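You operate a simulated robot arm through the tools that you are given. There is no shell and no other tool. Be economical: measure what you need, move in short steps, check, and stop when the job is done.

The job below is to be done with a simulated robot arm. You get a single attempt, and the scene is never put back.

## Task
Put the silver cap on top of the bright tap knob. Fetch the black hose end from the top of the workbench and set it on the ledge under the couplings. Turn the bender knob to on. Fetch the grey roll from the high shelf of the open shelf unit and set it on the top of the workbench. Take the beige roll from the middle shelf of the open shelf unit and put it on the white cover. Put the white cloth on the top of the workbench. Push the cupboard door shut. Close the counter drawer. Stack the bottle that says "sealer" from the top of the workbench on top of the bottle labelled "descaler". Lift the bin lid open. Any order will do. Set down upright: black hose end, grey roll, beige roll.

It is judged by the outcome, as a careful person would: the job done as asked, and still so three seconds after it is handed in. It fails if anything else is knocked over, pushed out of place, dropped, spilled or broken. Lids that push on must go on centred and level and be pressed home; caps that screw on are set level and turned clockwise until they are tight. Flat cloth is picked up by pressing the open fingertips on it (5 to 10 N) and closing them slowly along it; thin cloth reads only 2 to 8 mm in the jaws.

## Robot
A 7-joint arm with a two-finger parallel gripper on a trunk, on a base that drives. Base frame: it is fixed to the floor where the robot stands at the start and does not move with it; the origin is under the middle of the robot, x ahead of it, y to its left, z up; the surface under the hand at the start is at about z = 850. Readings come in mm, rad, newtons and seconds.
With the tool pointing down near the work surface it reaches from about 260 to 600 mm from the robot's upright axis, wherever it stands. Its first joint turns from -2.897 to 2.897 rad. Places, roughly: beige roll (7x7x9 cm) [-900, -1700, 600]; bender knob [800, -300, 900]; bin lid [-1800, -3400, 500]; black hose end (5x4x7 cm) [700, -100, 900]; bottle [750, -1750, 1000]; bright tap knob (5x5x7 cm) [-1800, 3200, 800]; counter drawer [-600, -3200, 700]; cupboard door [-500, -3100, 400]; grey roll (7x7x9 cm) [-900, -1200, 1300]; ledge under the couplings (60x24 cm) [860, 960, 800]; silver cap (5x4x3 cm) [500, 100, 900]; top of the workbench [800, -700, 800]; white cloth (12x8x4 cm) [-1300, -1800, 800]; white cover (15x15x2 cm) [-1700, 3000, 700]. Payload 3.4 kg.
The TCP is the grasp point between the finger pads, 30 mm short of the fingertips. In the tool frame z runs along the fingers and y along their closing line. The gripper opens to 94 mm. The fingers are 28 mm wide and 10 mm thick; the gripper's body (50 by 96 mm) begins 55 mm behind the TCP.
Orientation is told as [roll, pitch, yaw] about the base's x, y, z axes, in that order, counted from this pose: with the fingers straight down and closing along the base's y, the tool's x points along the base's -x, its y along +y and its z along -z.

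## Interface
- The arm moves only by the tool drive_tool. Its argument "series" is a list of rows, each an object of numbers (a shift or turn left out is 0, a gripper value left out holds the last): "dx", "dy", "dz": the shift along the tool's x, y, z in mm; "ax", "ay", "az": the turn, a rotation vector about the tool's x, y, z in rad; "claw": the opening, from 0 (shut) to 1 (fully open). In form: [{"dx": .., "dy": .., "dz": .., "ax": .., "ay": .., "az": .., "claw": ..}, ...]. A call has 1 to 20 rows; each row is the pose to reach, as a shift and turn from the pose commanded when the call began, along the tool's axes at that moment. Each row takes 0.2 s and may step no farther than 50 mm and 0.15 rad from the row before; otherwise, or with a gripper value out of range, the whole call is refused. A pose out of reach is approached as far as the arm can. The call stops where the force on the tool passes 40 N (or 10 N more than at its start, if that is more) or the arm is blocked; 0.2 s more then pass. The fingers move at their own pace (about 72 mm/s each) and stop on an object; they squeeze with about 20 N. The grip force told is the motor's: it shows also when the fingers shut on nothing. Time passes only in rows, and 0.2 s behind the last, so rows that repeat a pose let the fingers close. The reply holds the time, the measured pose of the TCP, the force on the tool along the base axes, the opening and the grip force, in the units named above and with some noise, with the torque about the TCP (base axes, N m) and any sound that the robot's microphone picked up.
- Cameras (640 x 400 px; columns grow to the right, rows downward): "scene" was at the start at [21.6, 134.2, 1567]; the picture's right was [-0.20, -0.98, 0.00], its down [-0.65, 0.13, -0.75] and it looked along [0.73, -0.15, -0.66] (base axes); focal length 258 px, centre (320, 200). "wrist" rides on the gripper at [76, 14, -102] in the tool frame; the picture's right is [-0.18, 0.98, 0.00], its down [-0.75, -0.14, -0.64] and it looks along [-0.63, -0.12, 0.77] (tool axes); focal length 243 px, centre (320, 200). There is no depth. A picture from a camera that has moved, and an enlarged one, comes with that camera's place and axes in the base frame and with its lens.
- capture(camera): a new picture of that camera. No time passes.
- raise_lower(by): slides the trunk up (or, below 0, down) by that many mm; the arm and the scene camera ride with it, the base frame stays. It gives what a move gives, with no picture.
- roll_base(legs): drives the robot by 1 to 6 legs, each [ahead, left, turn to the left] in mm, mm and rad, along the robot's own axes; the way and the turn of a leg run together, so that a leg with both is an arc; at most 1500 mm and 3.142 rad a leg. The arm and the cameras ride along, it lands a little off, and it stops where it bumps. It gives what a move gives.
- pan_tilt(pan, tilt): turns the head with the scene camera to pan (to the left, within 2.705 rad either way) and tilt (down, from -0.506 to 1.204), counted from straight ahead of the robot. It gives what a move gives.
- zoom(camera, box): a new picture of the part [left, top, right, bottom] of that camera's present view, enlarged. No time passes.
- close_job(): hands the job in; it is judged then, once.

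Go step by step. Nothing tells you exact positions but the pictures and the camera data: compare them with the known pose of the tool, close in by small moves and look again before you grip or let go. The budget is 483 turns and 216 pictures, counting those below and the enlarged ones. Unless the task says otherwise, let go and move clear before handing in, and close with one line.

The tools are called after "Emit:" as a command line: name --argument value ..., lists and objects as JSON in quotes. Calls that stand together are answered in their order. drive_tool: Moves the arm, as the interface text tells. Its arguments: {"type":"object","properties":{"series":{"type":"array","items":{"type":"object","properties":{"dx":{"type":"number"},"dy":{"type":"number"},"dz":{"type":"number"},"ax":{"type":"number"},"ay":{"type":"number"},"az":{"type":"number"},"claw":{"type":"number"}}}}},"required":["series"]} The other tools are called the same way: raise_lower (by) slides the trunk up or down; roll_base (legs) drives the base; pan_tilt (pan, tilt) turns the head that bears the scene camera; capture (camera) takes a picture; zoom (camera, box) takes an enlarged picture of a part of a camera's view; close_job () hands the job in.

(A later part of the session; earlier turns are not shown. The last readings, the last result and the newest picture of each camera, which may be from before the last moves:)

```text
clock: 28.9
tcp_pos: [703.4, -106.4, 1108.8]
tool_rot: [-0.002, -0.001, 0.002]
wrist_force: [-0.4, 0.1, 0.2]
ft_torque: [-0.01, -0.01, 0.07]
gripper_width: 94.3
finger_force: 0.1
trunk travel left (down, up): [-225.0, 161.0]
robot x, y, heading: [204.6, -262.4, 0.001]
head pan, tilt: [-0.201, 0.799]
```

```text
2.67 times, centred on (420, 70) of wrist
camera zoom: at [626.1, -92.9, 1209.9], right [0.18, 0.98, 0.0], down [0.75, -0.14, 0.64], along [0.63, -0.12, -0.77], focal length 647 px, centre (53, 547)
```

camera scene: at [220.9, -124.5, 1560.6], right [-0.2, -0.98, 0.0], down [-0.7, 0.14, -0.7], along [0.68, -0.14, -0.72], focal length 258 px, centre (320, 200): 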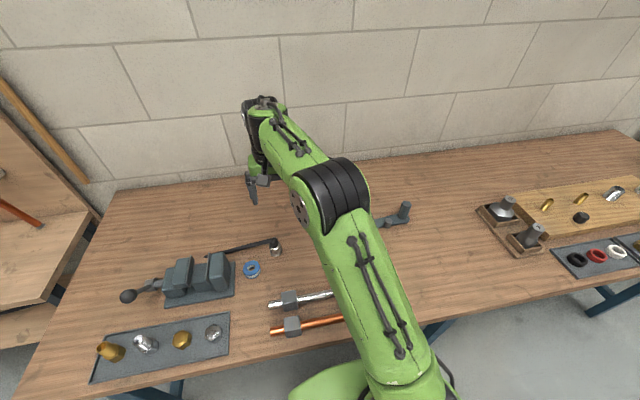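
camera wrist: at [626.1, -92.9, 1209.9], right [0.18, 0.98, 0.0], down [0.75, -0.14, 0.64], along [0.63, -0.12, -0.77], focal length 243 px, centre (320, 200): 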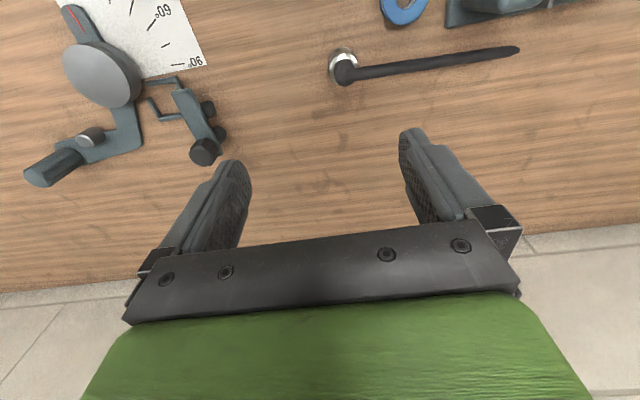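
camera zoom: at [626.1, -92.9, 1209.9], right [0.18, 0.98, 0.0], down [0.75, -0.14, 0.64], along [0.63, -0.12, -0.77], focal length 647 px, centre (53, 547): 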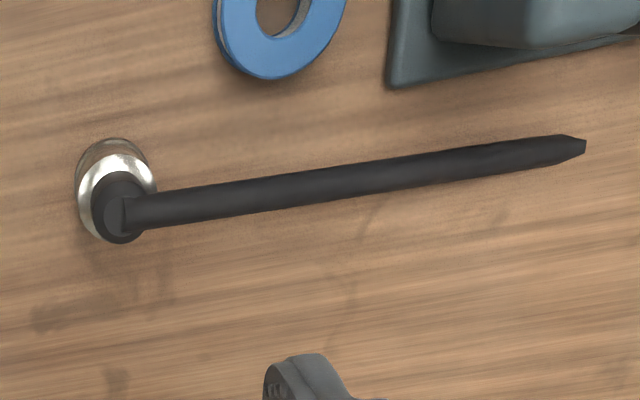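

The hose end is a metal fitting standing at about [698,-81] with a hose running +y to the table. I'll turn the hand 90° so the fingers close along x, clear of the hose.

Emit:
drive_tool --series '[{"az": -0.14}, {"az": -0.28}, {"az": -0.42}, {"az": -0.56}, {"az": -0.7}, {"az": -0.84}, {"az": -0.98}, {"az": -1.12}, {"az": -1.26}, {"az": -1.4}, {"az": -1.5}, {"az": -1.57, "dz": 30}, {"az": -1.57, "dx": 5, "dy": 25, "dz": 70}]'

Emit:
capture --camera "wrist"

Emit:
zoom --camera "scene" --box '[180, 185, 320, 285]'

```text
clock: 31.7
tcp_pos: [696.2, -82.2, 1037.8]
tool_rot: [-0.004, 0.001, 1.575]
wrist_force: [-0.3, -0.3, -0.2]
ft_torque: [-0.02, 0.03, -0.01]
gripper_width: 94.1
finger_force: 0.0
trunk travel left (down, up): [-225.0, 161.0]
robot x, y, heading: [204.2, -257.6, 0.0]
head pan, tilt: [-0.201, 0.799]
```

```text
173 pictures are left
camera wrist: at [682.6, -157.8, 1140.1], right [-0.98, 0.18, 0.0], down [0.14, 0.76, 0.64], along [0.12, 0.63, -0.77], focal length 243 px, centre (320, 200)
```

wrist: 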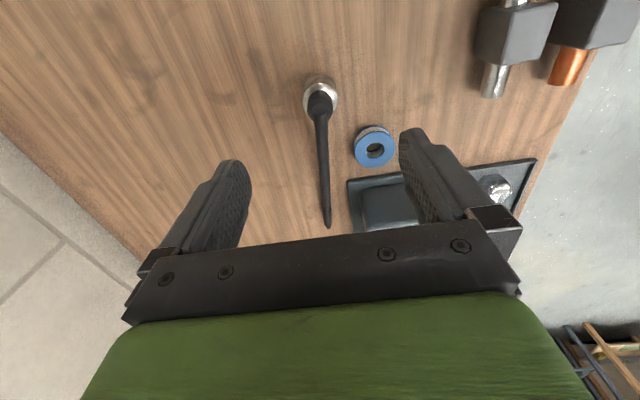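

```text
4.00 times, centred on (250, 235) of scene
camera zoom: at [220.9, -124.5, 1560.6], right [-0.2, -0.98, 0.0], down [-0.7, 0.14, -0.7], along [0.68, -0.14, -0.72], focal length 1034 px, centre (600, 60)
```

zoom: 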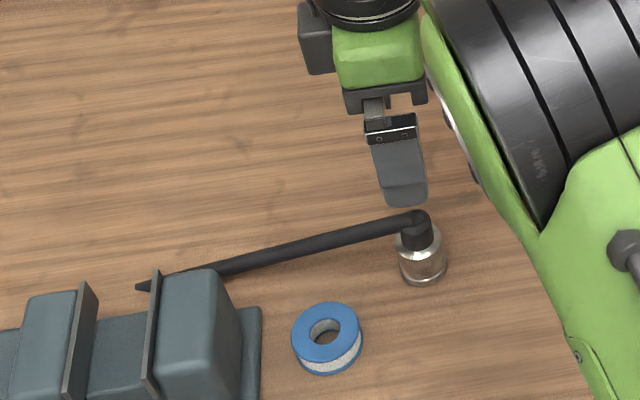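

Emit:
drive_tool --series '[{"dx": 4, "dz": 40}, {"dx": 4, "dz": 80}, {"dx": 4, "dz": 115}]'

Emit:
capture --camera "wrist"

Emit:
zoom --camera "scene" --box '[180, 185, 320, 285]'

```text
clock: 32.5
tcp_pos: [697.7, -87.8, 924.0]
tool_rot: [-0.005, 0.002, 1.573]
wrist_force: [0.1, 0.2, -0.3]
ft_torque: [-0.04, 0.02, -0.01]
gripper_width: 94.0
finger_force: 0.1
trunk travel left (down, up): [-225.0, 161.0]
robot x, y, heading: [200.5, -262.3, 0.001]
head pan, tilt: [-0.201, 0.799]
```

```text
171 pictures are left
camera wrist: at [684.1, -164.2, 1025.7], right [-0.98, 0.18, 0.0], down [0.14, 0.75, 0.64], along [0.12, 0.63, -0.77], focal length 243 px, centre (320, 200)
```

wrist: 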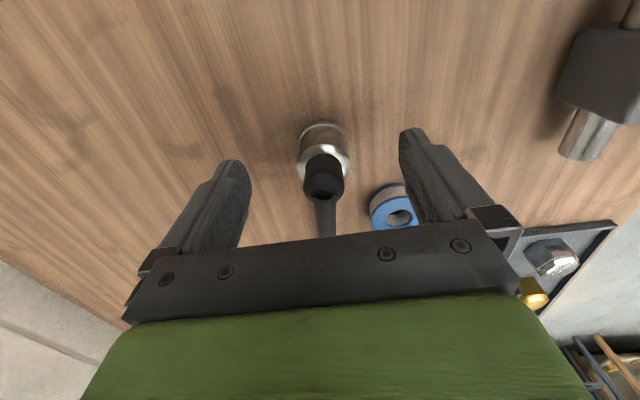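

```text
4.00 times, centred on (250, 235) of scene
camera zoom: at [221.5, -125.8, 1560.8], right [-0.2, -0.98, 0.0], down [-0.7, 0.14, -0.7], along [0.68, -0.14, -0.72], focal length 1034 px, centre (600, 60)
```

zoom: 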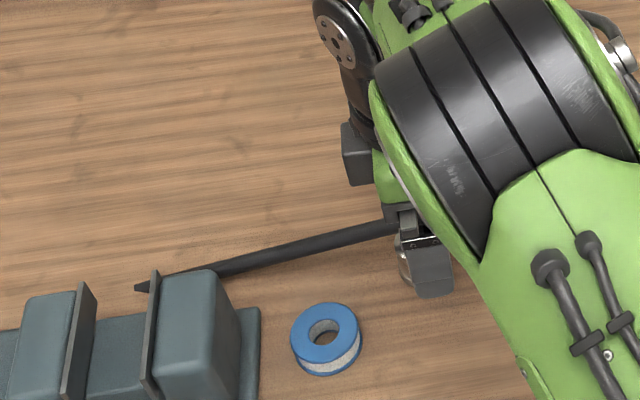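

Emit:
drive_tool --series '[{"dx": 2, "dz": 20}, {"dx": 2, "dz": 36}, {"dx": 2, "dz": 36, "claw": 0.2}, {"dx": 2, "dz": 36, "claw": 0.2}, {"dx": 2, "dz": 36, "claw": 0.2}, {"dx": 2, "dz": 36, "claw": 0.2}]'

```text
clock: 33.9
tcp_pos: [696.6, -89.4, 888.4]
tool_rot: [-0.002, 0.0, 1.573]
wrist_force: [-0.8, 0.1, 0.3]
ft_torque: [0.0, 0.05, 0.04]
gripper_width: 38.9
finger_force: 19.7
trunk travel left (down, up): [-225.0, 161.0]
robot x, y, heading: [205.4, -262.0, 0.0]
head pan, tilt: [-0.201, 0.799]
```

Gripped at 38.9 mm. Lifting straight up.

Emit:
drive_tool --series '[{"dz": -20, "claw": 0.2}, {"dz": -50}, {"dz": -90}, {"dz": -130}, {"dz": -170}, {"dz": -210}, {"dz": -230}]'

Emit:
capture --camera "wrist"

Emit:
capture --camera "scene"

```text
clock: 35.5
tcp_pos: [696.9, -89.7, 1118.5]
tool_rot: [0.0, 0.001, 1.573]
wrist_force: [0.3, -0.1, -0.5]
ft_torque: [-0.01, 0.01, -0.05]
gripper_width: 38.6
finger_force: 20.3
trunk travel left (down, up): [-225.0, 161.0]
robot x, y, heading: [205.0, -260.2, 0.008]
head pan, tilt: [-0.201, 0.799]
```

```text
169 pictures are left
camera wrist: at [683.0, -165.4, 1219.3], right [-0.98, 0.18, 0.0], down [0.14, 0.75, 0.64], along [0.12, 0.63, -0.77], focal length 243 px, centre (320, 200)
```

wrist: 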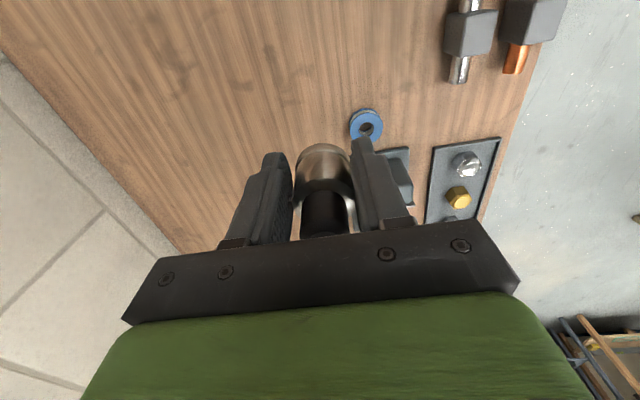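

```text
168 pictures are left
camera scene: at [220.8, -126.2, 1560.8], right [-0.2, -0.98, 0.0], down [-0.7, 0.14, -0.7], along [0.68, -0.14, -0.72], focal length 258 px, centre (320, 200)
```

scene: 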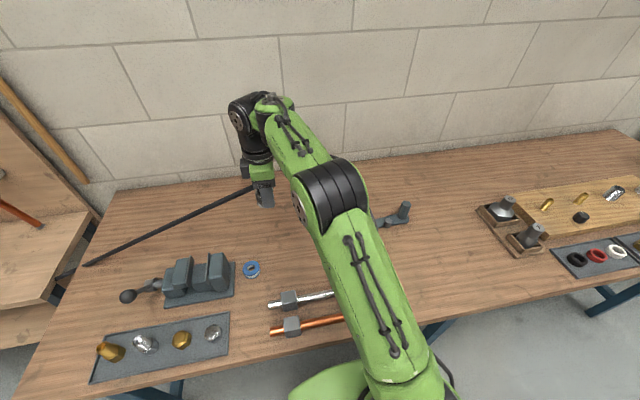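

The hose is tethered towards the left unit. I'll look there.

Emit:
pan_tilt --pan 0.9 --tilt 0.7

Emit:
capture --camera "scene"

```text
clock: 36.8
tcp_pos: [697.9, -87.6, 1117.5]
tool_rot: [-0.001, 0.002, 1.572]
wrist_force: [0.2, 1.1, -0.9]
ft_torque: [-0.04, 0.03, -0.02]
gripper_width: 38.6
finger_force: 19.8
trunk travel left (down, up): [-225.0, 161.0]
robot x, y, heading: [200.3, -261.6, 0.001]
head pan, tilt: [0.901, 0.7]
```

```text
167 pictures are left
camera scene: at [194.3, -43.7, 1569.0], right [0.78, -0.62, 0.0], down [-0.4, -0.51, -0.76], along [0.47, 0.6, -0.64], focal length 258 px, centre (320, 200)
```

scene: 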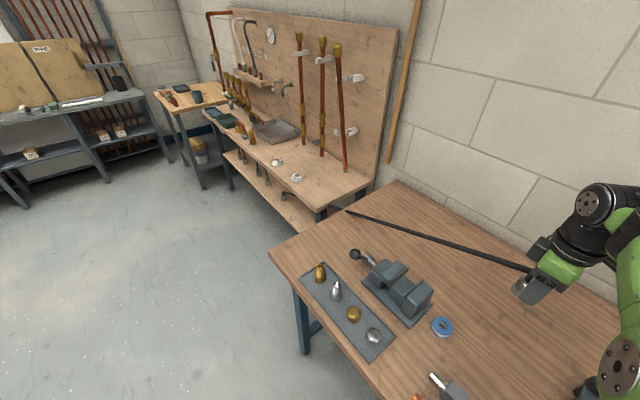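

Emit:
roll_base --legs '[[-230, 0, 0]]'

Emit:
capture --camera "scene"

```text
clock: 38.5
tcp_pos: [470.3, -87.4, 1116.4]
tool_rot: [-0.003, 0.0, 1.574]
wrist_force: [-1.3, 0.0, -0.5]
ft_torque: [-0.03, 0.0, -0.01]
gripper_width: 38.5
finger_force: 19.5
trunk travel left (down, up): [-225.0, 161.0]
robot x, y, heading: [-23.3, -265.6, 0.005]
head pan, tilt: [0.901, 0.7]
```

```text
166 pictures are left
camera scene: at [-32.2, -44.6, 1569.0], right [0.79, -0.62, 0.0], down [-0.4, -0.51, -0.77], along [0.47, 0.6, -0.64], focal length 258 px, centre (320, 200)
```

scene: 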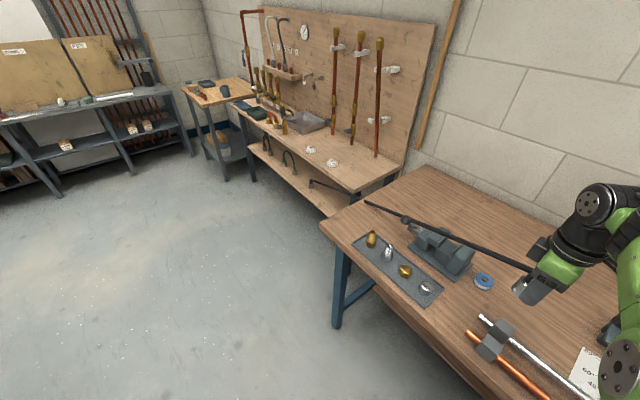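

Emit:
roll_base --legs '[[0, 500, 0]]'

Emit:
capture --camera "scene"

```text
clock: 41.5
tcp_pos: [460.8, 428.3, 1117.4]
tool_rot: [-0.002, 0.003, 1.595]
wrist_force: [-0.6, 0.7, -1.1]
ft_torque: [-0.02, 0.0, 0.0]
gripper_width: 38.6
finger_force: 19.9
trunk travel left (down, up): [-225.0, 161.0]
robot x, y, heading: [-31.3, 241.6, 0.03]
head pan, tilt: [0.901, 0.7]
```

```text
165 pictures are left
camera scene: at [-42.9, 461.3, 1568.9], right [0.8, -0.6, 0.0], down [-0.39, -0.52, -0.76], along [0.46, 0.61, -0.64], focal length 258 px, centre (320, 200)
```

scene: 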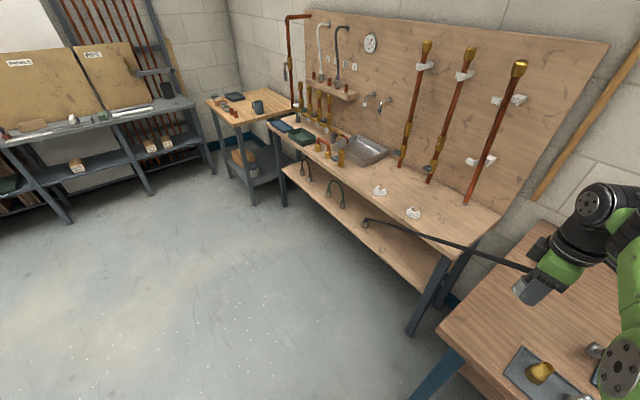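

Emit:
roll_base --legs '[[0, 540, -0.03]]'

Emit:
pan_tilt --pan 0.3 --tilt 0.8

Emit:
capture --camera "scene"

```text
clock: 44.6
tcp_pos: [460.7, 953.7, 1116.5]
tool_rot: [-0.002, 0.003, 1.564]
wrist_force: [-0.6, -0.2, -0.9]
ft_torque: [-0.01, 0.01, -0.02]
gripper_width: 38.5
finger_force: 19.8
trunk travel left (down, up): [-225.0, 161.0]
robot x, y, heading: [-33.6, 788.4, -0.006]
head pan, tilt: [0.901, 0.7]
```

```text
clock: 45.6
tcp_pos: [460.4, 953.4, 1116.4]
tool_rot: [-0.002, 0.002, 1.563]
wrist_force: [0.0, -0.9, -0.2]
ft_torque: [-0.01, -0.04, 0.0]
gripper_width: 38.6
finger_force: 20.1
trunk travel left (down, up): [-225.0, 161.0]
robot x, y, heading: [-34.6, 784.5, -0.013]
head pan, tilt: [0.3, 0.799]
```

```text
164 pictures are left
camera scene: at [-16.8, 960.3, 1560.8], right [0.29, -0.96, 0.0], down [-0.69, -0.21, -0.7], along [0.67, 0.2, -0.72], focal length 258 px, centre (320, 200)
```

scene: 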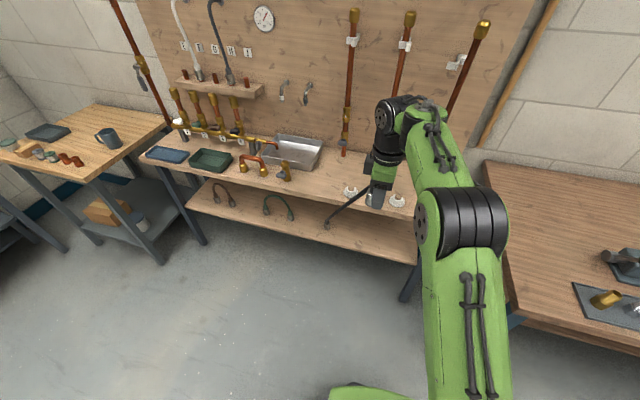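

Emit:
roll_base --legs '[[330, 0, 0.012]]'

Emit:
capture --camera "scene"

Emit:
capture --camera "wrist"

```text
clock: 47.8
tcp_pos: [793.1, 959.4, 1116.4]
tool_rot: [-0.002, 0.002, 1.577]
wrist_force: [0.2, 0.0, -1.0]
ft_torque: [-0.04, 0.03, 0.05]
gripper_width: 38.5
finger_force: 19.9
trunk travel left (down, up): [-225.0, 161.0]
robot x, y, heading: [300.4, 785.8, 0.005]
head pan, tilt: [0.3, 0.799]
```

```text
163 pictures are left
camera scene: at [316.1, 960.5, 1560.8], right [0.3, -0.95, 0.0], down [-0.68, -0.22, -0.7], along [0.66, 0.21, -0.72], focal length 258 px, centre (320, 200)
```

scene: 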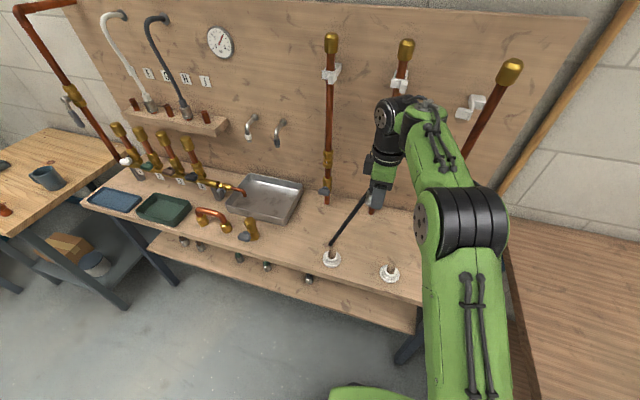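

```text
162 pictures are left
camera wrist: at [780.5, 883.7, 1218.4], right [-0.98, 0.18, 0.0], down [0.14, 0.76, 0.64], along [0.12, 0.63, -0.77], focal length 243 px, centre (320, 200)
```

wrist: 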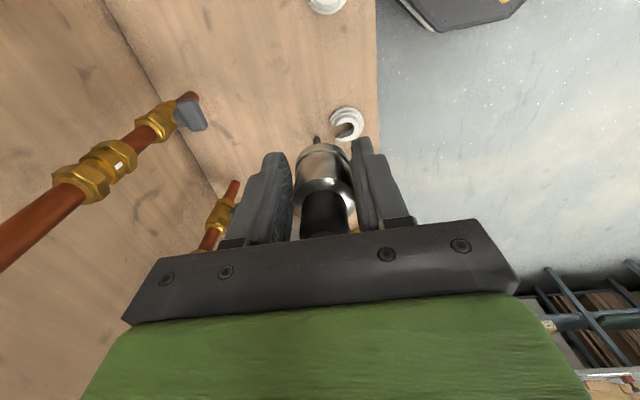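

Emit:
drive_tool --series '[{"dy": -35, "dz": 30}, {"dy": -68, "dz": 60}, {"dy": -68, "dz": 110}, {"dy": -68, "dz": 160}, {"dy": -68, "dz": 205}, {"dy": -68, "dz": 240}]'

Emit:
zoom --camera "scene" --box '[280, 160, 460, 280]'

Emit:
capture --camera "wrist"

```text
clock: 49.2
tcp_pos: [863.0, 960.2, 875.5]
tool_rot: [-0.005, 0.002, 1.577]
wrist_force: [0.4, -0.3, -0.6]
ft_torque: [0.01, 0.0, -0.01]
gripper_width: 38.3
finger_force: 19.9
out of reach, approached as far as the arm can: row 2
trunk travel left (down, up): [-225.0, 161.0]
robot x, y, heading: [298.5, 785.6, 0.01]
head pan, tilt: [0.3, 0.799]
```

```text
3.33 times, centred on (370, 220) of scene
camera zoom: at [315.6, 960.9, 1560.7], right [0.3, -0.95, 0.0], down [-0.68, -0.22, -0.7], along [0.66, 0.21, -0.72], focal length 862 px, centre (153, 133)
```

zoom: 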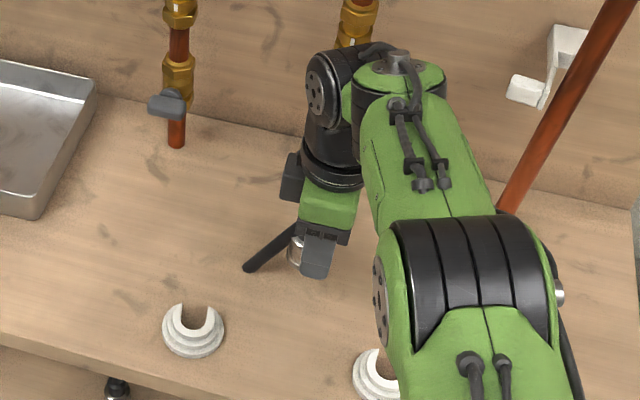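

```text
160 pictures are left
camera wrist: at [848.7, 883.9, 976.9], right [-0.98, 0.18, 0.0], down [0.13, 0.76, 0.64], along [0.12, 0.63, -0.77], focal length 243 px, centre (320, 200)
```

wrist: 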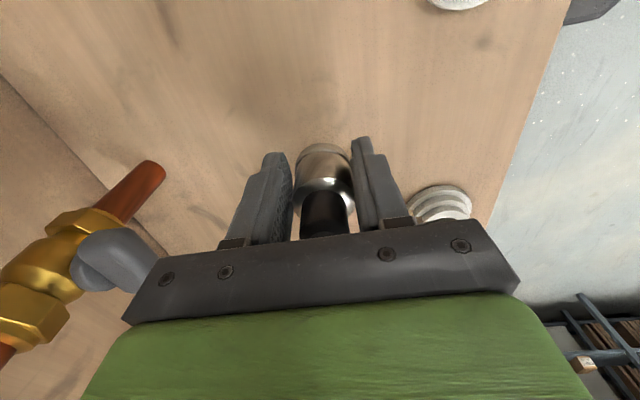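

Emit:
drive_tool --series '[{"dz": 15}, {"dz": 25}, {"dz": 31}, {"dz": 34}]'

```text
clock: 50.2
tcp_pos: [861.4, 960.2, 841.5]
tool_rot: [-0.002, 0.0, 1.577]
wrist_force: [0.3, 1.3, -0.6]
ft_torque: [-0.02, -0.01, -0.02]
gripper_width: 38.6
finger_force: 19.9
trunk travel left (down, up): [-225.0, 161.0]
robot x, y, heading: [298.7, 787.2, 0.008]
head pan, tilt: [0.3, 0.799]
```

Emit:
drive_tool --series '[{"dz": 2}, {"dz": 4}]'

Emit:
zoom --camera "wrist" --box '[240, 110, 420, 230]'

```text
clock: 50.8
tcp_pos: [862.0, 960.5, 838.8]
tool_rot: [-0.004, 0.002, 1.577]
wrist_force: [-0.4, -0.1, -0.9]
ft_torque: [-0.02, 0.03, 0.03]
gripper_width: 38.5
finger_force: 19.8
trunk travel left (down, up): [-225.0, 161.0]
robot x, y, heading: [301.3, 785.0, 0.004]
head pan, tilt: [0.3, 0.799]
```

```text
3.33 times, centred on (330, 170) of wrist
camera zoom: at [848.5, 883.3, 941.0], right [-0.98, 0.18, 0.0], down [0.13, 0.76, 0.64], along [0.12, 0.63, -0.77], focal length 809 px, centre (287, 300)
```

zoom: 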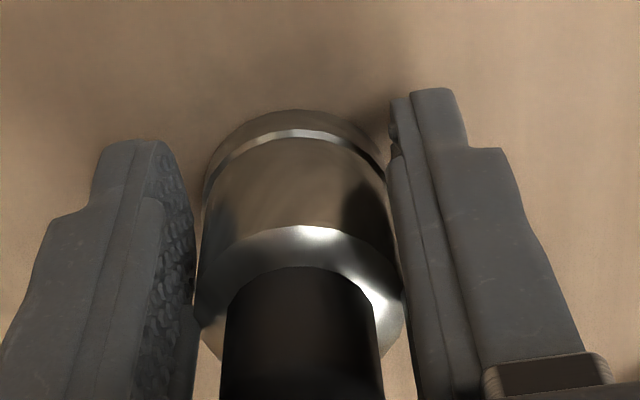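

Emit:
drive_tool --series '[{"dz": 2}, {"dz": 4}, {"dz": 6}, {"dz": 8}]'

```text
clock: 51.8
tcp_pos: [861.5, 959.1, 830.4]
tool_rot: [-0.002, 0.0, 1.575]
wrist_force: [2.1, -1.2, 13.4]
ft_torque: [0.14, 0.2, 0.0]
gripper_width: 38.5
finger_force: 20.0
trunk travel left (down, up): [-225.0, 161.0]
robot x, y, heading: [297.6, 783.6, 0.004]
head pan, tilt: [0.3, 0.799]
```

Emit:
drive_tool --series '[{"dz": -2}, {"dz": -2, "claw": 0.6}, {"dz": -2, "claw": 1}, {"dz": -2, "claw": 1}, {"dz": -2, "claw": 1}, {"dz": -30}, {"dz": -70}, {"dz": -110}, {"dz": -160}, {"dz": -200}, {"dz": -240}]'

Emit:
capture --camera "wrist"

Emit:
zoom --camera "scene" --box '[280, 160, 460, 280]'

```text
clock: 54.2
tcp_pos: [851.7, 960.0, 1059.4]
tool_rot: [-0.002, 0.001, 1.578]
wrist_force: [0.5, 0.5, -0.2]
ft_torque: [-0.05, -0.01, -0.01]
gripper_width: 94.0
finger_force: 0.1
out of reach, approached as far as the arm can: row 11
trunk travel left (down, up): [-225.0, 161.0]
robot x, y, heading: [299.8, 781.7, 0.005]
head pan, tilt: [0.3, 0.799]
```

```text
158 pictures are left
camera wrist: at [838.1, 883.1, 1161.9], right [-0.98, 0.18, 0.0], down [0.14, 0.76, 0.64], along [0.12, 0.63, -0.77], focal length 243 px, centre (320, 200)
```

wrist: 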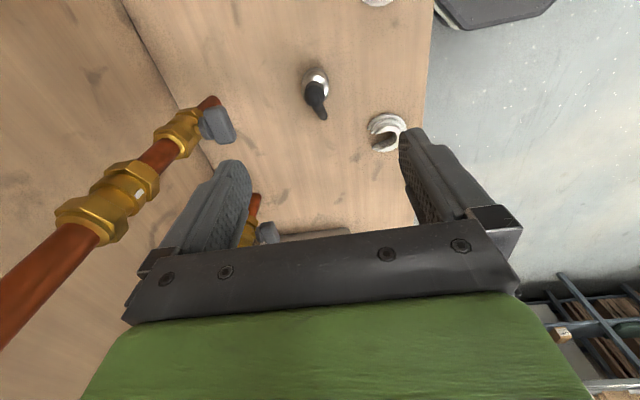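

```text
3.33 times, centred on (370, 220) of scene
camera zoom: at [314.2, 961.1, 1560.7], right [0.3, -0.95, 0.0], down [-0.68, -0.22, -0.7], along [0.66, 0.21, -0.72], focal length 862 px, centre (153, 133)
```

zoom: 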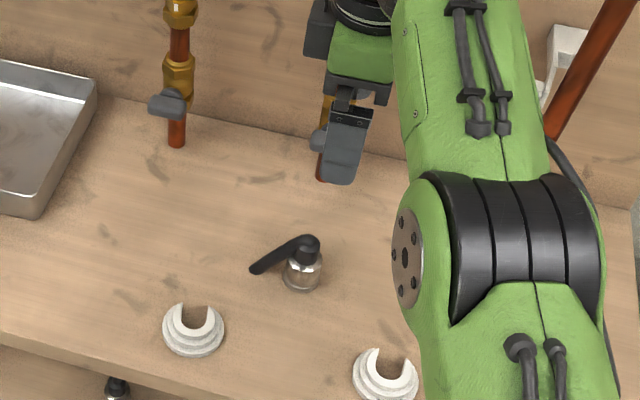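

The hose end stands upright on the ledge. Now back off for the silver cap.

Emit:
roll_base --legs '[[-320, 0, 0], [0, -680, 0]]'

Emit:
drive_tool --series '[{"az": 0.14, "dz": -20}, {"az": 0.28, "dz": -40}, {"az": 0.42, "dz": -40}, {"az": 0.56, "dz": -40}, {"az": 0.7, "dz": -40}, {"az": 0.84, "dz": -40}, {"az": 0.98, "dz": -40}, {"az": 1.12, "dz": -40}, {"az": 1.26, "dz": -40}, {"az": 1.4, "dz": -40}, {"az": 1.5, "dz": -40}, {"az": 1.57, "dz": -40, "dy": 40}, {"az": 1.57, "dz": -40, "dy": 80}, {"az": 1.57, "dz": -40, "dy": 80, "dx": 50}, {"az": 1.57, "dz": -40, "dy": 80, "dx": 100}, {"az": 1.57, "dz": -40, "dy": 80, "dx": 150}]'

Emit:
capture --camera "wrist"

```text
clock: 59.7
tcp_pos: [531.4, 273.8, 1058.8]
tool_rot: [-0.002, 0.001, 1.569]
wrist_force: [-0.2, 0.3, -0.2]
ft_torque: [0.01, -0.04, 0.01]
gripper_width: 94.1
finger_force: 0.1
trunk travel left (down, up): [-225.0, 161.0]
robot x, y, heading: [-22.1, 106.2, 0.005]
head pan, tilt: [0.3, 0.799]
```

```text
clock: 63.1
tcp_pos: [450.0, 119.2, 1099.2]
tool_rot: [0.0, -0.003, 0.001]
wrist_force: [-0.2, -0.3, 0.4]
ft_torque: [-0.01, -0.02, 0.01]
gripper_width: 94.0
finger_force: 0.0
out of reach, approached as far as the arm can: row 1, 2, 3, 4, 5, 6, 7, 8, 9, 10, 11
trunk travel left (down, up): [-225.0, 161.0]
robot x, y, heading: [-23.2, 104.1, 0.0]
head pan, tilt: [0.3, 0.799]
```

```text
156 pictures are left
camera wrist: at [373.8, 134.0, 1200.4], right [0.18, 0.98, 0.0], down [0.75, -0.14, 0.64], along [0.63, -0.12, -0.76], focal length 243 px, centre (320, 200)
```

wrist: 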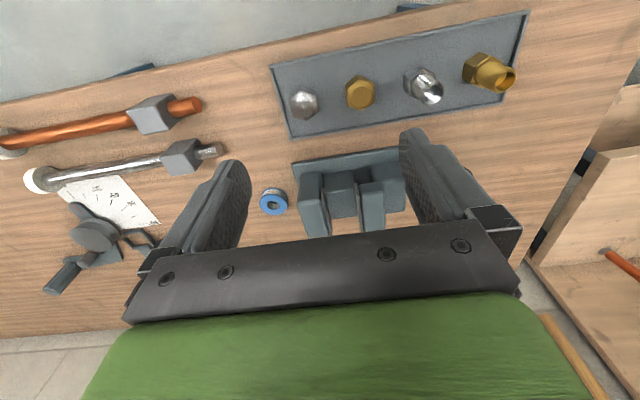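

Emit:
drive_tool --series '[{"dz": 40, "dx": -10, "dy": -12}, {"dz": 80, "dx": -20, "dy": -23}, {"dz": 110, "dx": -23, "dy": -24}]'

Emit:
capture --camera "wrist"

Emit:
zoom --camera "wrist" --box '[260, 50, 420, 150]'

```text
clock: 63.9
tcp_pos: [475.2, 97.2, 990.7]
tool_rot: [0.001, -0.004, 0.001]
wrist_force: [-0.2, 0.6, -0.2]
ft_torque: [-0.02, 0.0, 0.02]
gripper_width: 94.4
finger_force: 0.0
trunk travel left (down, up): [-225.0, 161.0]
robot x, y, heading: [-20.2, 105.9, -0.001]
head pan, tilt: [0.3, 0.799]
```

```text
155 pictures are left
camera wrist: at [398.6, 111.0, 1092.1], right [0.18, 0.98, 0.0], down [0.75, -0.14, 0.64], along [0.63, -0.12, -0.76], focal length 243 px, centre (320, 200)
```

wrist: 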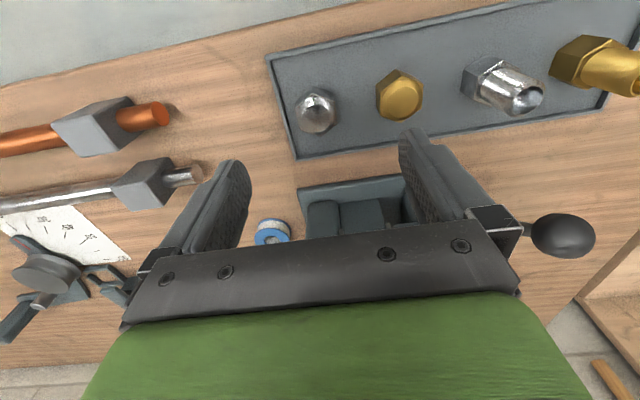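

```text
4.00 times, centred on (340, 100) of wrist
camera zoom: at [398.6, 111.0, 1092.1], right [0.18, 0.98, 0.0], down [0.75, -0.14, 0.64], along [0.63, -0.12, -0.76], focal length 970 px, centre (240, 600)
```

zoom: 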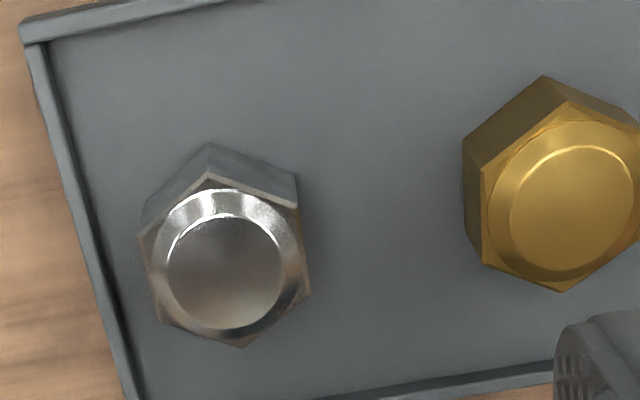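

Emit:
drive_tool --series '[{"dz": 40, "dx": -1.5, "dy": -4.5, "claw": 0.75}, {"dz": 70, "dx": -1.5, "dy": -4.5}, {"dz": 85, "dx": -1.5, "dy": -4.5}]'

Emit:
capture --camera "wrist"

```text
clock: 64.7
tcp_pos: [475.7, 93.6, 904.2]
tool_rot: [0.0, -0.003, 0.0]
wrist_force: [-0.2, 0.5, 0.3]
ft_torque: [-0.04, 0.04, -0.02]
gripper_width: 70.5
finger_force: 0.0
trunk travel left (down, up): [-225.0, 161.0]
robot x, y, heading: [-23.9, 103.4, -0.006]
head pan, tilt: [0.3, 0.799]
```

```text
153 pictures are left
camera wrist: at [400.0, 107.3, 1006.2], right [0.18, 0.98, 0.0], down [0.75, -0.14, 0.64], along [0.63, -0.12, -0.76], focal length 243 px, centre (320, 200)
```

wrist: 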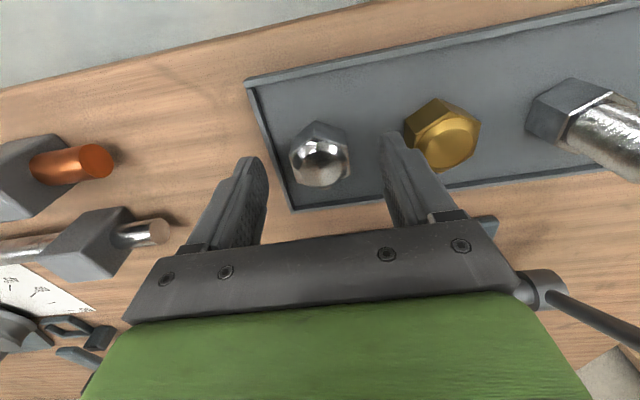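

Emit:
drive_tool --series '[{"dz": 6, "dx": 1}, {"dz": 11, "dx": 1}, {"dz": 11, "dx": 1, "claw": 0.3}, {"dz": 11, "dx": 1, "claw": 0.3}, {"dz": 11, "dx": 1, "claw": 0.3}, {"dz": 11, "dx": 1, "claw": 0.3}]'

Emit:
zoom --camera "wrist" --box '[240, 110, 420, 230]'

```text
clock: 66.1
tcp_pos: [475.6, 93.4, 893.3]
tool_rot: [-0.003, 0.0, 0.001]
wrist_force: [0.7, 0.4, 0.4]
ft_torque: [0.0, 0.01, -0.03]
gripper_width: 35.3
finger_force: 20.3
trunk travel left (down, up): [-225.0, 161.0]
robot x, y, heading: [-24.5, 104.5, 0.004]
head pan, tilt: [0.3, 0.799]
```

```text
3.33 times, centred on (330, 170) of wrist
camera zoom: at [399.6, 107.8, 995.4], right [0.18, 0.98, 0.0], down [0.75, -0.14, 0.64], along [0.63, -0.12, -0.77], focal length 809 px, centre (287, 300)
```

zoom: 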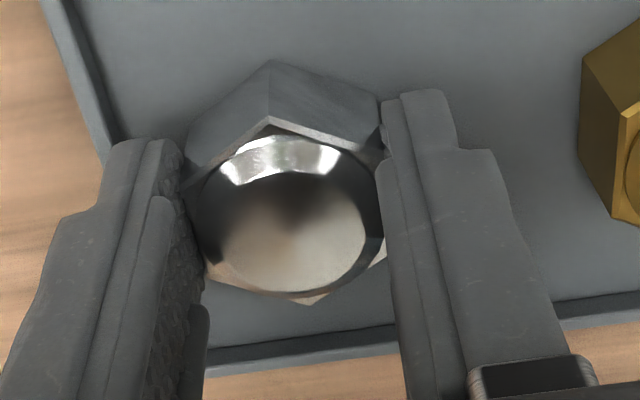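

Emit:
drive_tool --series '[{"dz": -20}, {"dz": -60}, {"dz": -110}, {"dz": -160}, {"dz": -210}, {"dz": -240, "dx": 30}]'

Emit:
pan_tilt --pan 1.9 --tilt 0.5

Emit:
capture --camera "scene"

Emit:
zoom --camera "wrist" --box '[240, 110, 420, 230]'

```text
clock: 67.5
tcp_pos: [442.1, 95.4, 1134.3]
tool_rot: [-0.001, -0.005, -0.002]
wrist_force: [-0.1, -0.6, 0.6]
ft_torque: [-0.03, 0.05, 0.0]
gripper_width: 35.6
finger_force: 20.0
trunk travel left (down, up): [-225.0, 161.0]
robot x, y, heading: [-19.9, 105.1, -0.002]
head pan, tilt: [0.3, 0.799]
```

```text
clock: 69.2
tcp_pos: [444.9, 95.9, 1132.9]
tool_rot: [-0.002, 0.0, 0.001]
wrist_force: [0.9, 0.2, -1.1]
ft_torque: [-0.02, -0.02, 0.01]
gripper_width: 35.4
finger_force: 19.9
trunk travel left (down, up): [-225.0, 161.0]
robot x, y, heading: [-21.6, 103.3, 0.0]
head pan, tilt: [1.901, 0.499]
```

```text
151 pictures are left
camera scene: at [-112.2, 341.3, 1586.8], right [0.95, 0.32, 0.0], down [0.15, -0.45, -0.88], along [-0.28, 0.83, -0.48], focal length 258 px, centre (320, 200)
```

scene: 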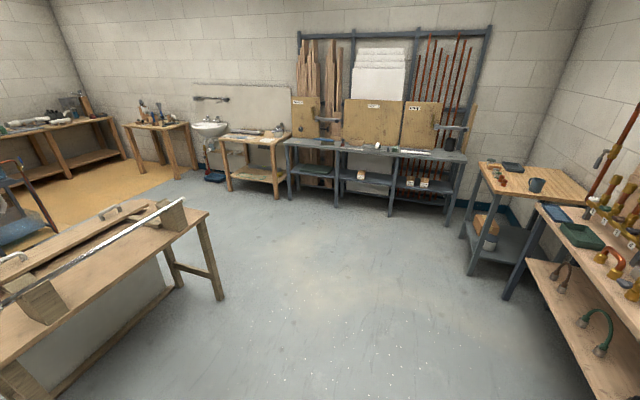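

```text
3.33 times, centred on (330, 170) of wrist
camera zoom: at [369.0, 109.9, 1235.1], right [0.18, 0.98, 0.0], down [0.75, -0.14, 0.64], along [0.63, -0.12, -0.77], focal length 809 px, centre (287, 300)
```

zoom: 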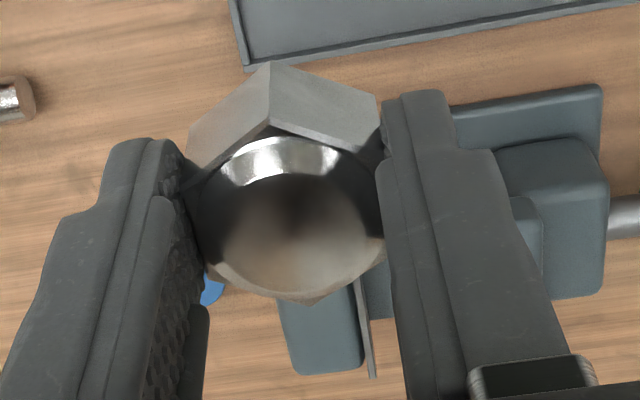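

Emit:
zoom --camera "scene" --box '[180, 80, 340, 210]'

Emit:
zoom --camera "scene" --box '[210, 110, 300, 160]'

```text
3.08 times, centred on (260, 145) of scene
camera zoom: at [-112.2, 341.3, 1586.8], right [0.95, 0.32, 0.0], down [0.15, -0.45, -0.88], along [-0.28, 0.83, -0.48], focal length 795 px, centre (505, 369)
```

zoom: 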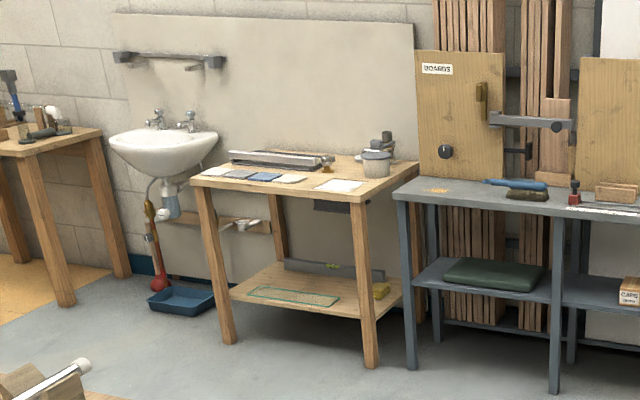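

```text
7.11 times, centred on (255, 135) of scene
camera zoom: at [-112.2, 341.3, 1586.8], right [0.95, 0.32, 0.0], down [0.15, -0.45, -0.88], along [-0.28, 0.83, -0.48], focal length 1838 px, centre (782, 662)
```

zoom: 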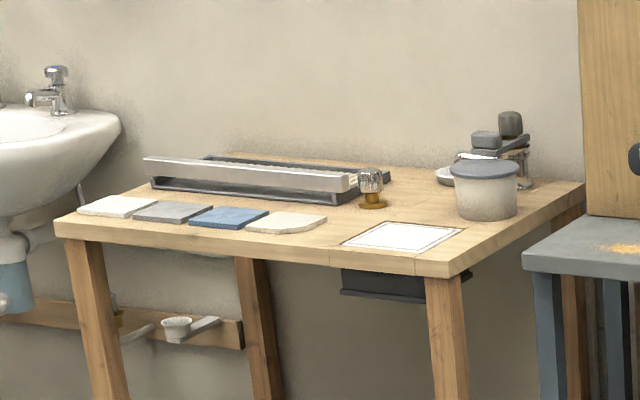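

Emit:
drive_tool --series '[{"dx": 50}, {"dx": 100}]'

Emit:
roll_base --legs '[[-200, 0, 0], [0, 0, 1.571], [1500, 0, 0], [700, 0, 0]]'

Emit:
pan_tilt --pan 0.8 --tilt 0.6

Emit:
capture --camera "scene"

```text
clock: 69.8
tcp_pos: [343.7, 98.2, 1133.3]
tool_rot: [-0.001, -0.004, 0.001]
wrist_force: [-1.0, 0.0, -1.1]
ft_torque: [0.02, 0.01, 0.0]
gripper_width: 35.4
finger_force: 19.7
trunk travel left (down, up): [-225.0, 161.0]
robot x, y, heading: [-25.6, 101.5, -0.001]
head pan, tilt: [1.901, 0.499]
```

```text
clock: 85.8
tcp_pos: [-237.1, 2705.1, 1132.1]
tool_rot: [-0.003, -0.001, 1.578]
wrist_force: [-0.2, 1.0, -1.1]
ft_torque: [-0.02, -0.02, -0.01]
gripper_width: 35.8
finger_force: 19.8
trunk travel left (down, up): [-225.0, 161.0]
robot x, y, heading: [-238.3, 2336.0, 1.578]
head pan, tilt: [1.901, 0.499]
```

```text
clock: 87.1
tcp_pos: [-237.5, 2703.8, 1131.3]
tool_rot: [-0.001, -0.004, 1.578]
wrist_force: [0.3, 0.3, -1.0]
ft_torque: [-0.02, 0.03, 0.0]
gripper_width: 35.3
finger_force: 20.1
trunk travel left (down, up): [-225.0, 161.0]
robot x, y, heading: [-242.8, 2333.7, 1.576]
head pan, tilt: [0.799, 0.6]
```

```text
147 pictures are left
camera scene: at [-455.7, 2335.4, 1577.7], right [0.69, 0.72, 0.0], down [0.41, -0.39, -0.83], along [-0.6, 0.57, -0.56], focal length 258 px, centre (320, 200)
```

scene: 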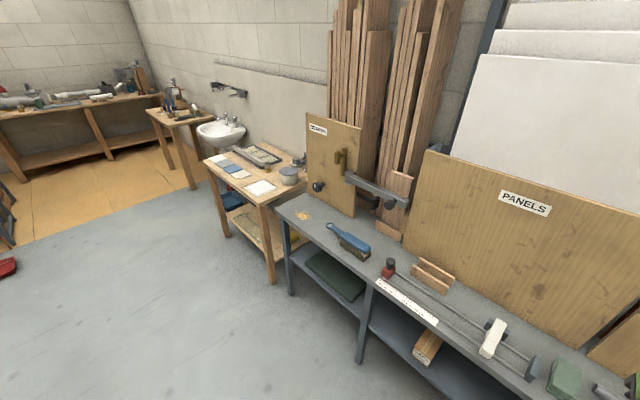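

Emit:
roll_base --legs '[[0, 1450, 0]]'

Emit:
pan_tilt --pan -0.1 --tilt 0.7

Emit:
capture --camera "scene"

```text
clock: 94.4
tcp_pos: [-1702.2, 2704.6, 1132.1]
tool_rot: [-0.002, -0.003, 1.564]
wrist_force: [-0.7, -0.4, -1.2]
ft_torque: [0.01, -0.04, -0.02]
gripper_width: 35.5
finger_force: 20.3
trunk travel left (down, up): [-225.0, 161.0]
robot x, y, heading: [-1708.7, 2338.5, 1.564]
head pan, tilt: [0.799, 0.6]
```

```text
clock: 95.6
tcp_pos: [-1702.7, 2704.9, 1133.2]
tool_rot: [-0.001, -0.002, 1.563]
wrist_force: [-0.5, 0.0, -0.1]
ft_torque: [0.03, 0.0, 0.04]
gripper_width: 35.3
finger_force: 20.6
trunk travel left (down, up): [-225.0, 161.0]
robot x, y, heading: [-1711.8, 2334.5, 1.563]
head pan, tilt: [-0.099, 0.7]
```

```text
146 pictures are left
camera scene: at [-1854.9, 2360.9, 1569.1], right [0.99, -0.11, 0.0], down [-0.07, -0.64, -0.76], along [0.08, 0.76, -0.64], focal length 258 px, centre (320, 200)
```

scene: 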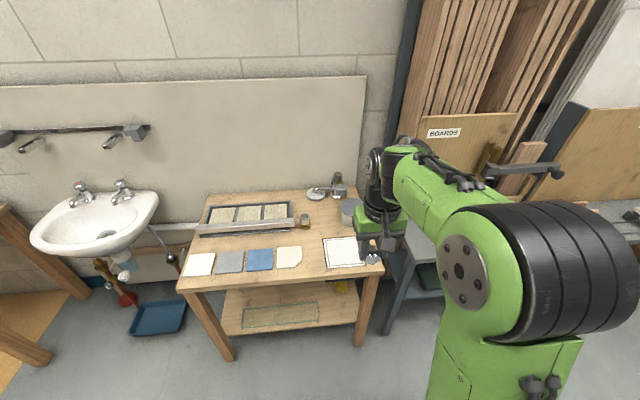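

Emit:
zoom --camera "scene" --box '[180, 170, 390, 295]'

```text
3.05 times, centred on (285, 232) of scene
camera zoom: at [-1854.9, 2360.9, 1569.1], right [0.99, -0.11, 0.0], down [-0.07, -0.64, -0.76], along [0.08, 0.76, -0.64], focal length 788 px, centre (427, 101)
```

zoom: 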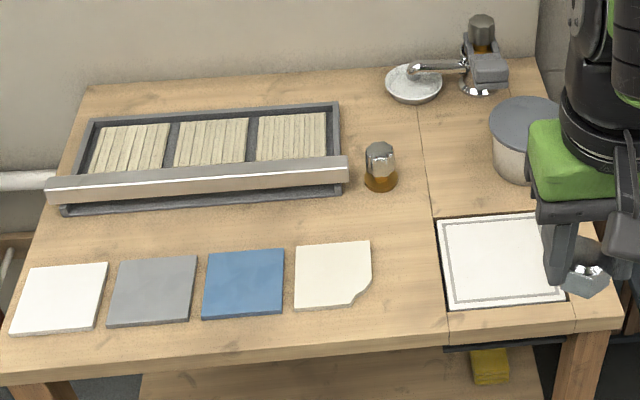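

Emit:
roll_base --legs '[[0, 115, 0.008], [280, 0, 0]]'

Emit:
pan_tilt --pan -0.25 --tilt 0.9

Emit:
capture --camera "scene"

Emit:
capture --camera "wrist"

```text
clock: 98.4
tcp_pos: [-1818.6, 2986.0, 1132.1]
tool_rot: [-0.002, -0.002, 1.568]
wrist_force: [-0.9, 0.5, -0.9]
ft_torque: [-0.03, -0.05, 0.02]
gripper_width: 35.3
finger_force: 20.9
trunk travel left (down, up): [-225.0, 161.0]
robot x, y, heading: [-1824.5, 2614.2, 1.563]
head pan, tilt: [-0.099, 0.7]
```

```text
clock: 99.1
tcp_pos: [-1818.2, 2984.5, 1131.1]
tool_rot: [-0.002, -0.004, 1.568]
wrist_force: [-0.4, 0.2, -0.3]
ft_torque: [0.03, 0.0, 0.05]
gripper_width: 35.2
finger_force: 20.0
trunk travel left (down, up): [-225.0, 161.0]
robot x, y, heading: [-1825.4, 2611.2, 1.566]
head pan, tilt: [-0.25, 0.901]
```

```text
144 pictures are left
camera scene: at [-1959.3, 2628.6, 1553.0], right [0.97, -0.25, 0.0], down [-0.2, -0.76, -0.62], along [0.16, 0.6, -0.78], focal length 258 px, centre (320, 200)
```

scene: 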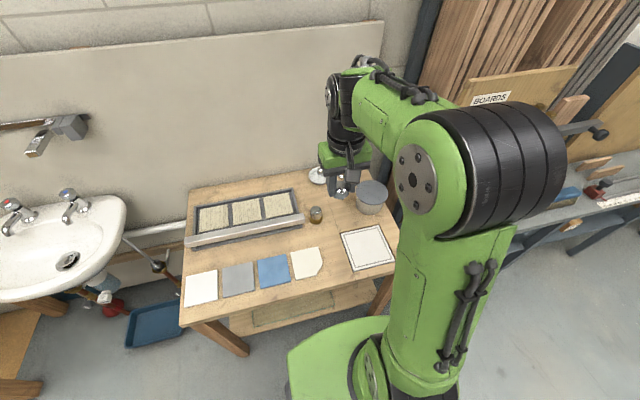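

```text
143 pictures are left
camera wrist: at [-1832.3, 2907.1, 1234.2], right [-0.98, 0.19, 0.0], down [0.14, 0.75, 0.64], along [0.12, 0.63, -0.76], focal length 243 px, centre (320, 200)
```

wrist: 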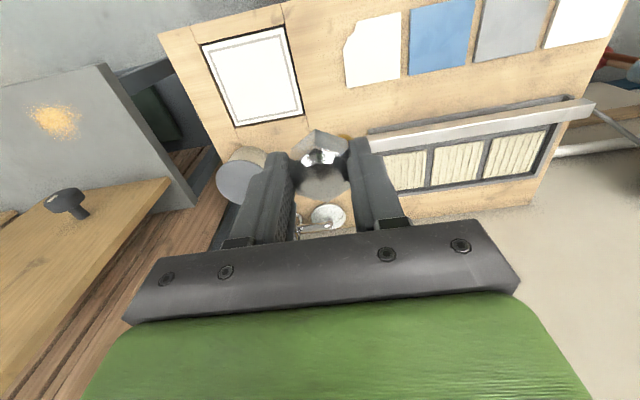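

Emit:
zoom --camera "scene" --box '[285, 180, 355, 240]'

```text
6.67 times, centred on (320, 210) of scene
camera zoom: at [-1959.3, 2628.6, 1553.0], right [0.97, -0.25, 0.0], down [-0.2, -0.76, -0.62], along [0.16, 0.6, -0.78], focal length 1723 px, centre (320, 133)
```

zoom: 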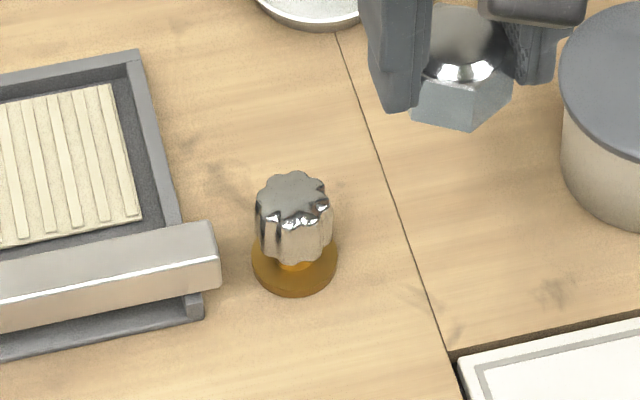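

Emit:
drive_tool --series '[{"dx": -30, "dy": 4, "dz": 30}, {"dx": -60, "dy": 8, "dz": 60}, {"dx": -90, "dy": 12, "dz": 90}, {"dx": -120, "dy": 12, "dz": 120}, {"dx": -150, "dy": 12, "dz": 150}, {"dx": -180, "dy": 12, "dz": 180}, {"dx": -187, "dy": 12, "dz": 225}]'

Emit:
zoom --camera "scene" --box '[285, 160, 375, 240]'

Emit:
capture --camera "wrist"

```text
clock: 100.7
tcp_pos: [-1829.2, 3175.2, 908.6]
tool_rot: [-0.002, -0.002, 1.567]
wrist_force: [0.1, 0.5, -0.3]
ft_torque: [-0.02, 0.01, -0.02]
gripper_width: 35.6
finger_force: 20.4
trunk travel left (down, up): [-225.0, 161.0]
robot x, y, heading: [-1827.3, 2614.0, 1.569]
head pan, tilt: [-0.25, 0.901]
```

```text
5.00 times, centred on (330, 200) of scene
camera zoom: at [-1959.2, 2629.7, 1552.9], right [0.97, -0.25, 0.0], down [-0.2, -0.76, -0.62], along [0.16, 0.6, -0.78], focal length 1292 px, centre (270, 200)
```

zoom: 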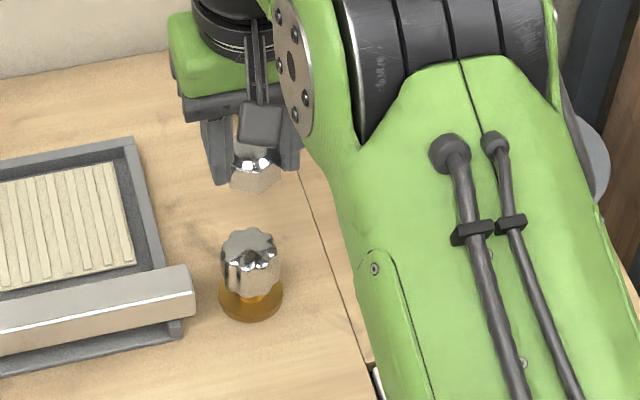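

```text
140 pictures are left
camera wrist: at [-1843.3, 3097.1, 1009.9], right [-0.98, 0.19, 0.0], down [0.14, 0.75, 0.64], along [0.12, 0.63, -0.76], focal length 243 px, centre (320, 200)
```

wrist: 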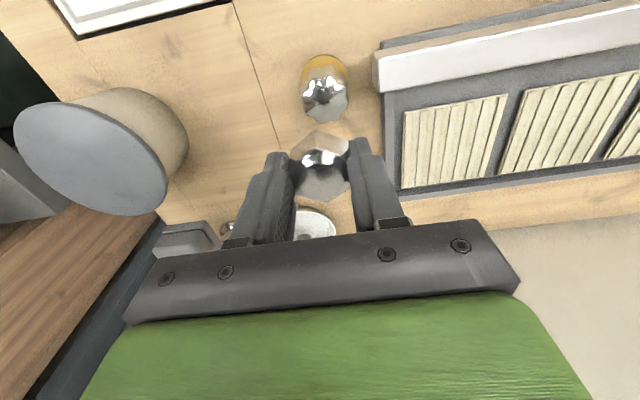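

Emit:
drive_tool --series '[{"dx": 3, "dy": 2, "dz": 30}, {"dx": 3, "dy": 2, "dz": 54}]'

Emit:
zoom --camera "scene" --box '[300, 180, 350, 230]'

Emit:
zoom --camera "wrist" --box '[240, 80, 400, 210]'

```text
clock: 101.3
tcp_pos: [-1830.5, 3169.6, 853.5]
tool_rot: [-0.003, -0.001, 1.566]
wrist_force: [0.0, -0.5, -1.3]
ft_torque: [-0.05, 0.0, 0.02]
gripper_width: 35.3
finger_force: 20.0
trunk travel left (down, up): [-225.0, 161.0]
robot x, y, heading: [-1825.4, 2617.6, 1.568]
head pan, tilt: [-0.25, 0.901]
```

```text
8.00 times, centred on (325, 205) of scene
camera zoom: at [-1959.1, 2629.1, 1552.9], right [0.97, -0.25, 0.0], down [-0.2, -0.76, -0.62], along [0.16, 0.6, -0.78], focal length 2068 px, centre (280, 160)
```

zoom: 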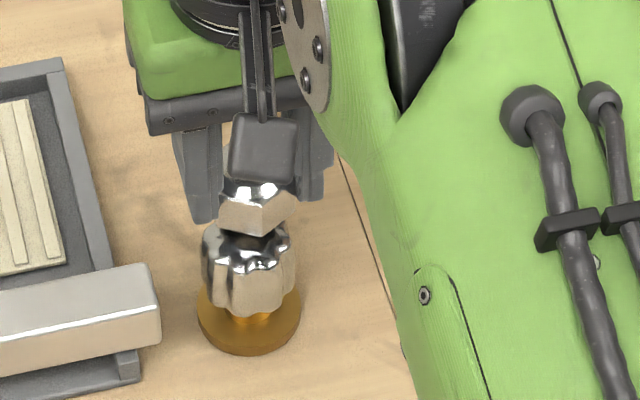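

```text
3.08 times, centred on (320, 145) of wrist
camera zoom: at [-1845.0, 3092.8, 955.4], right [-0.98, 0.19, 0.0], down [0.14, 0.75, 0.64], along [0.12, 0.63, -0.77], focal length 746 px, centre (320, 369)
```

zoom: 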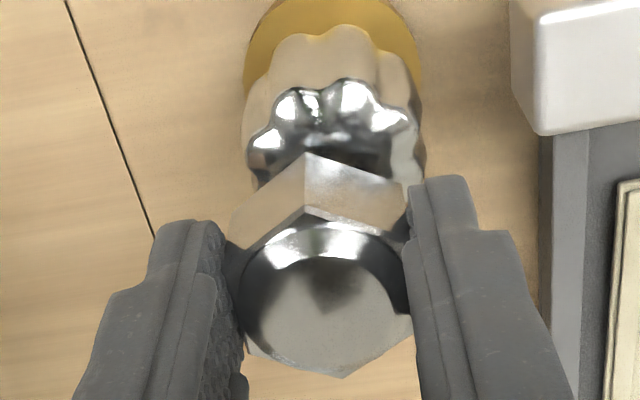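

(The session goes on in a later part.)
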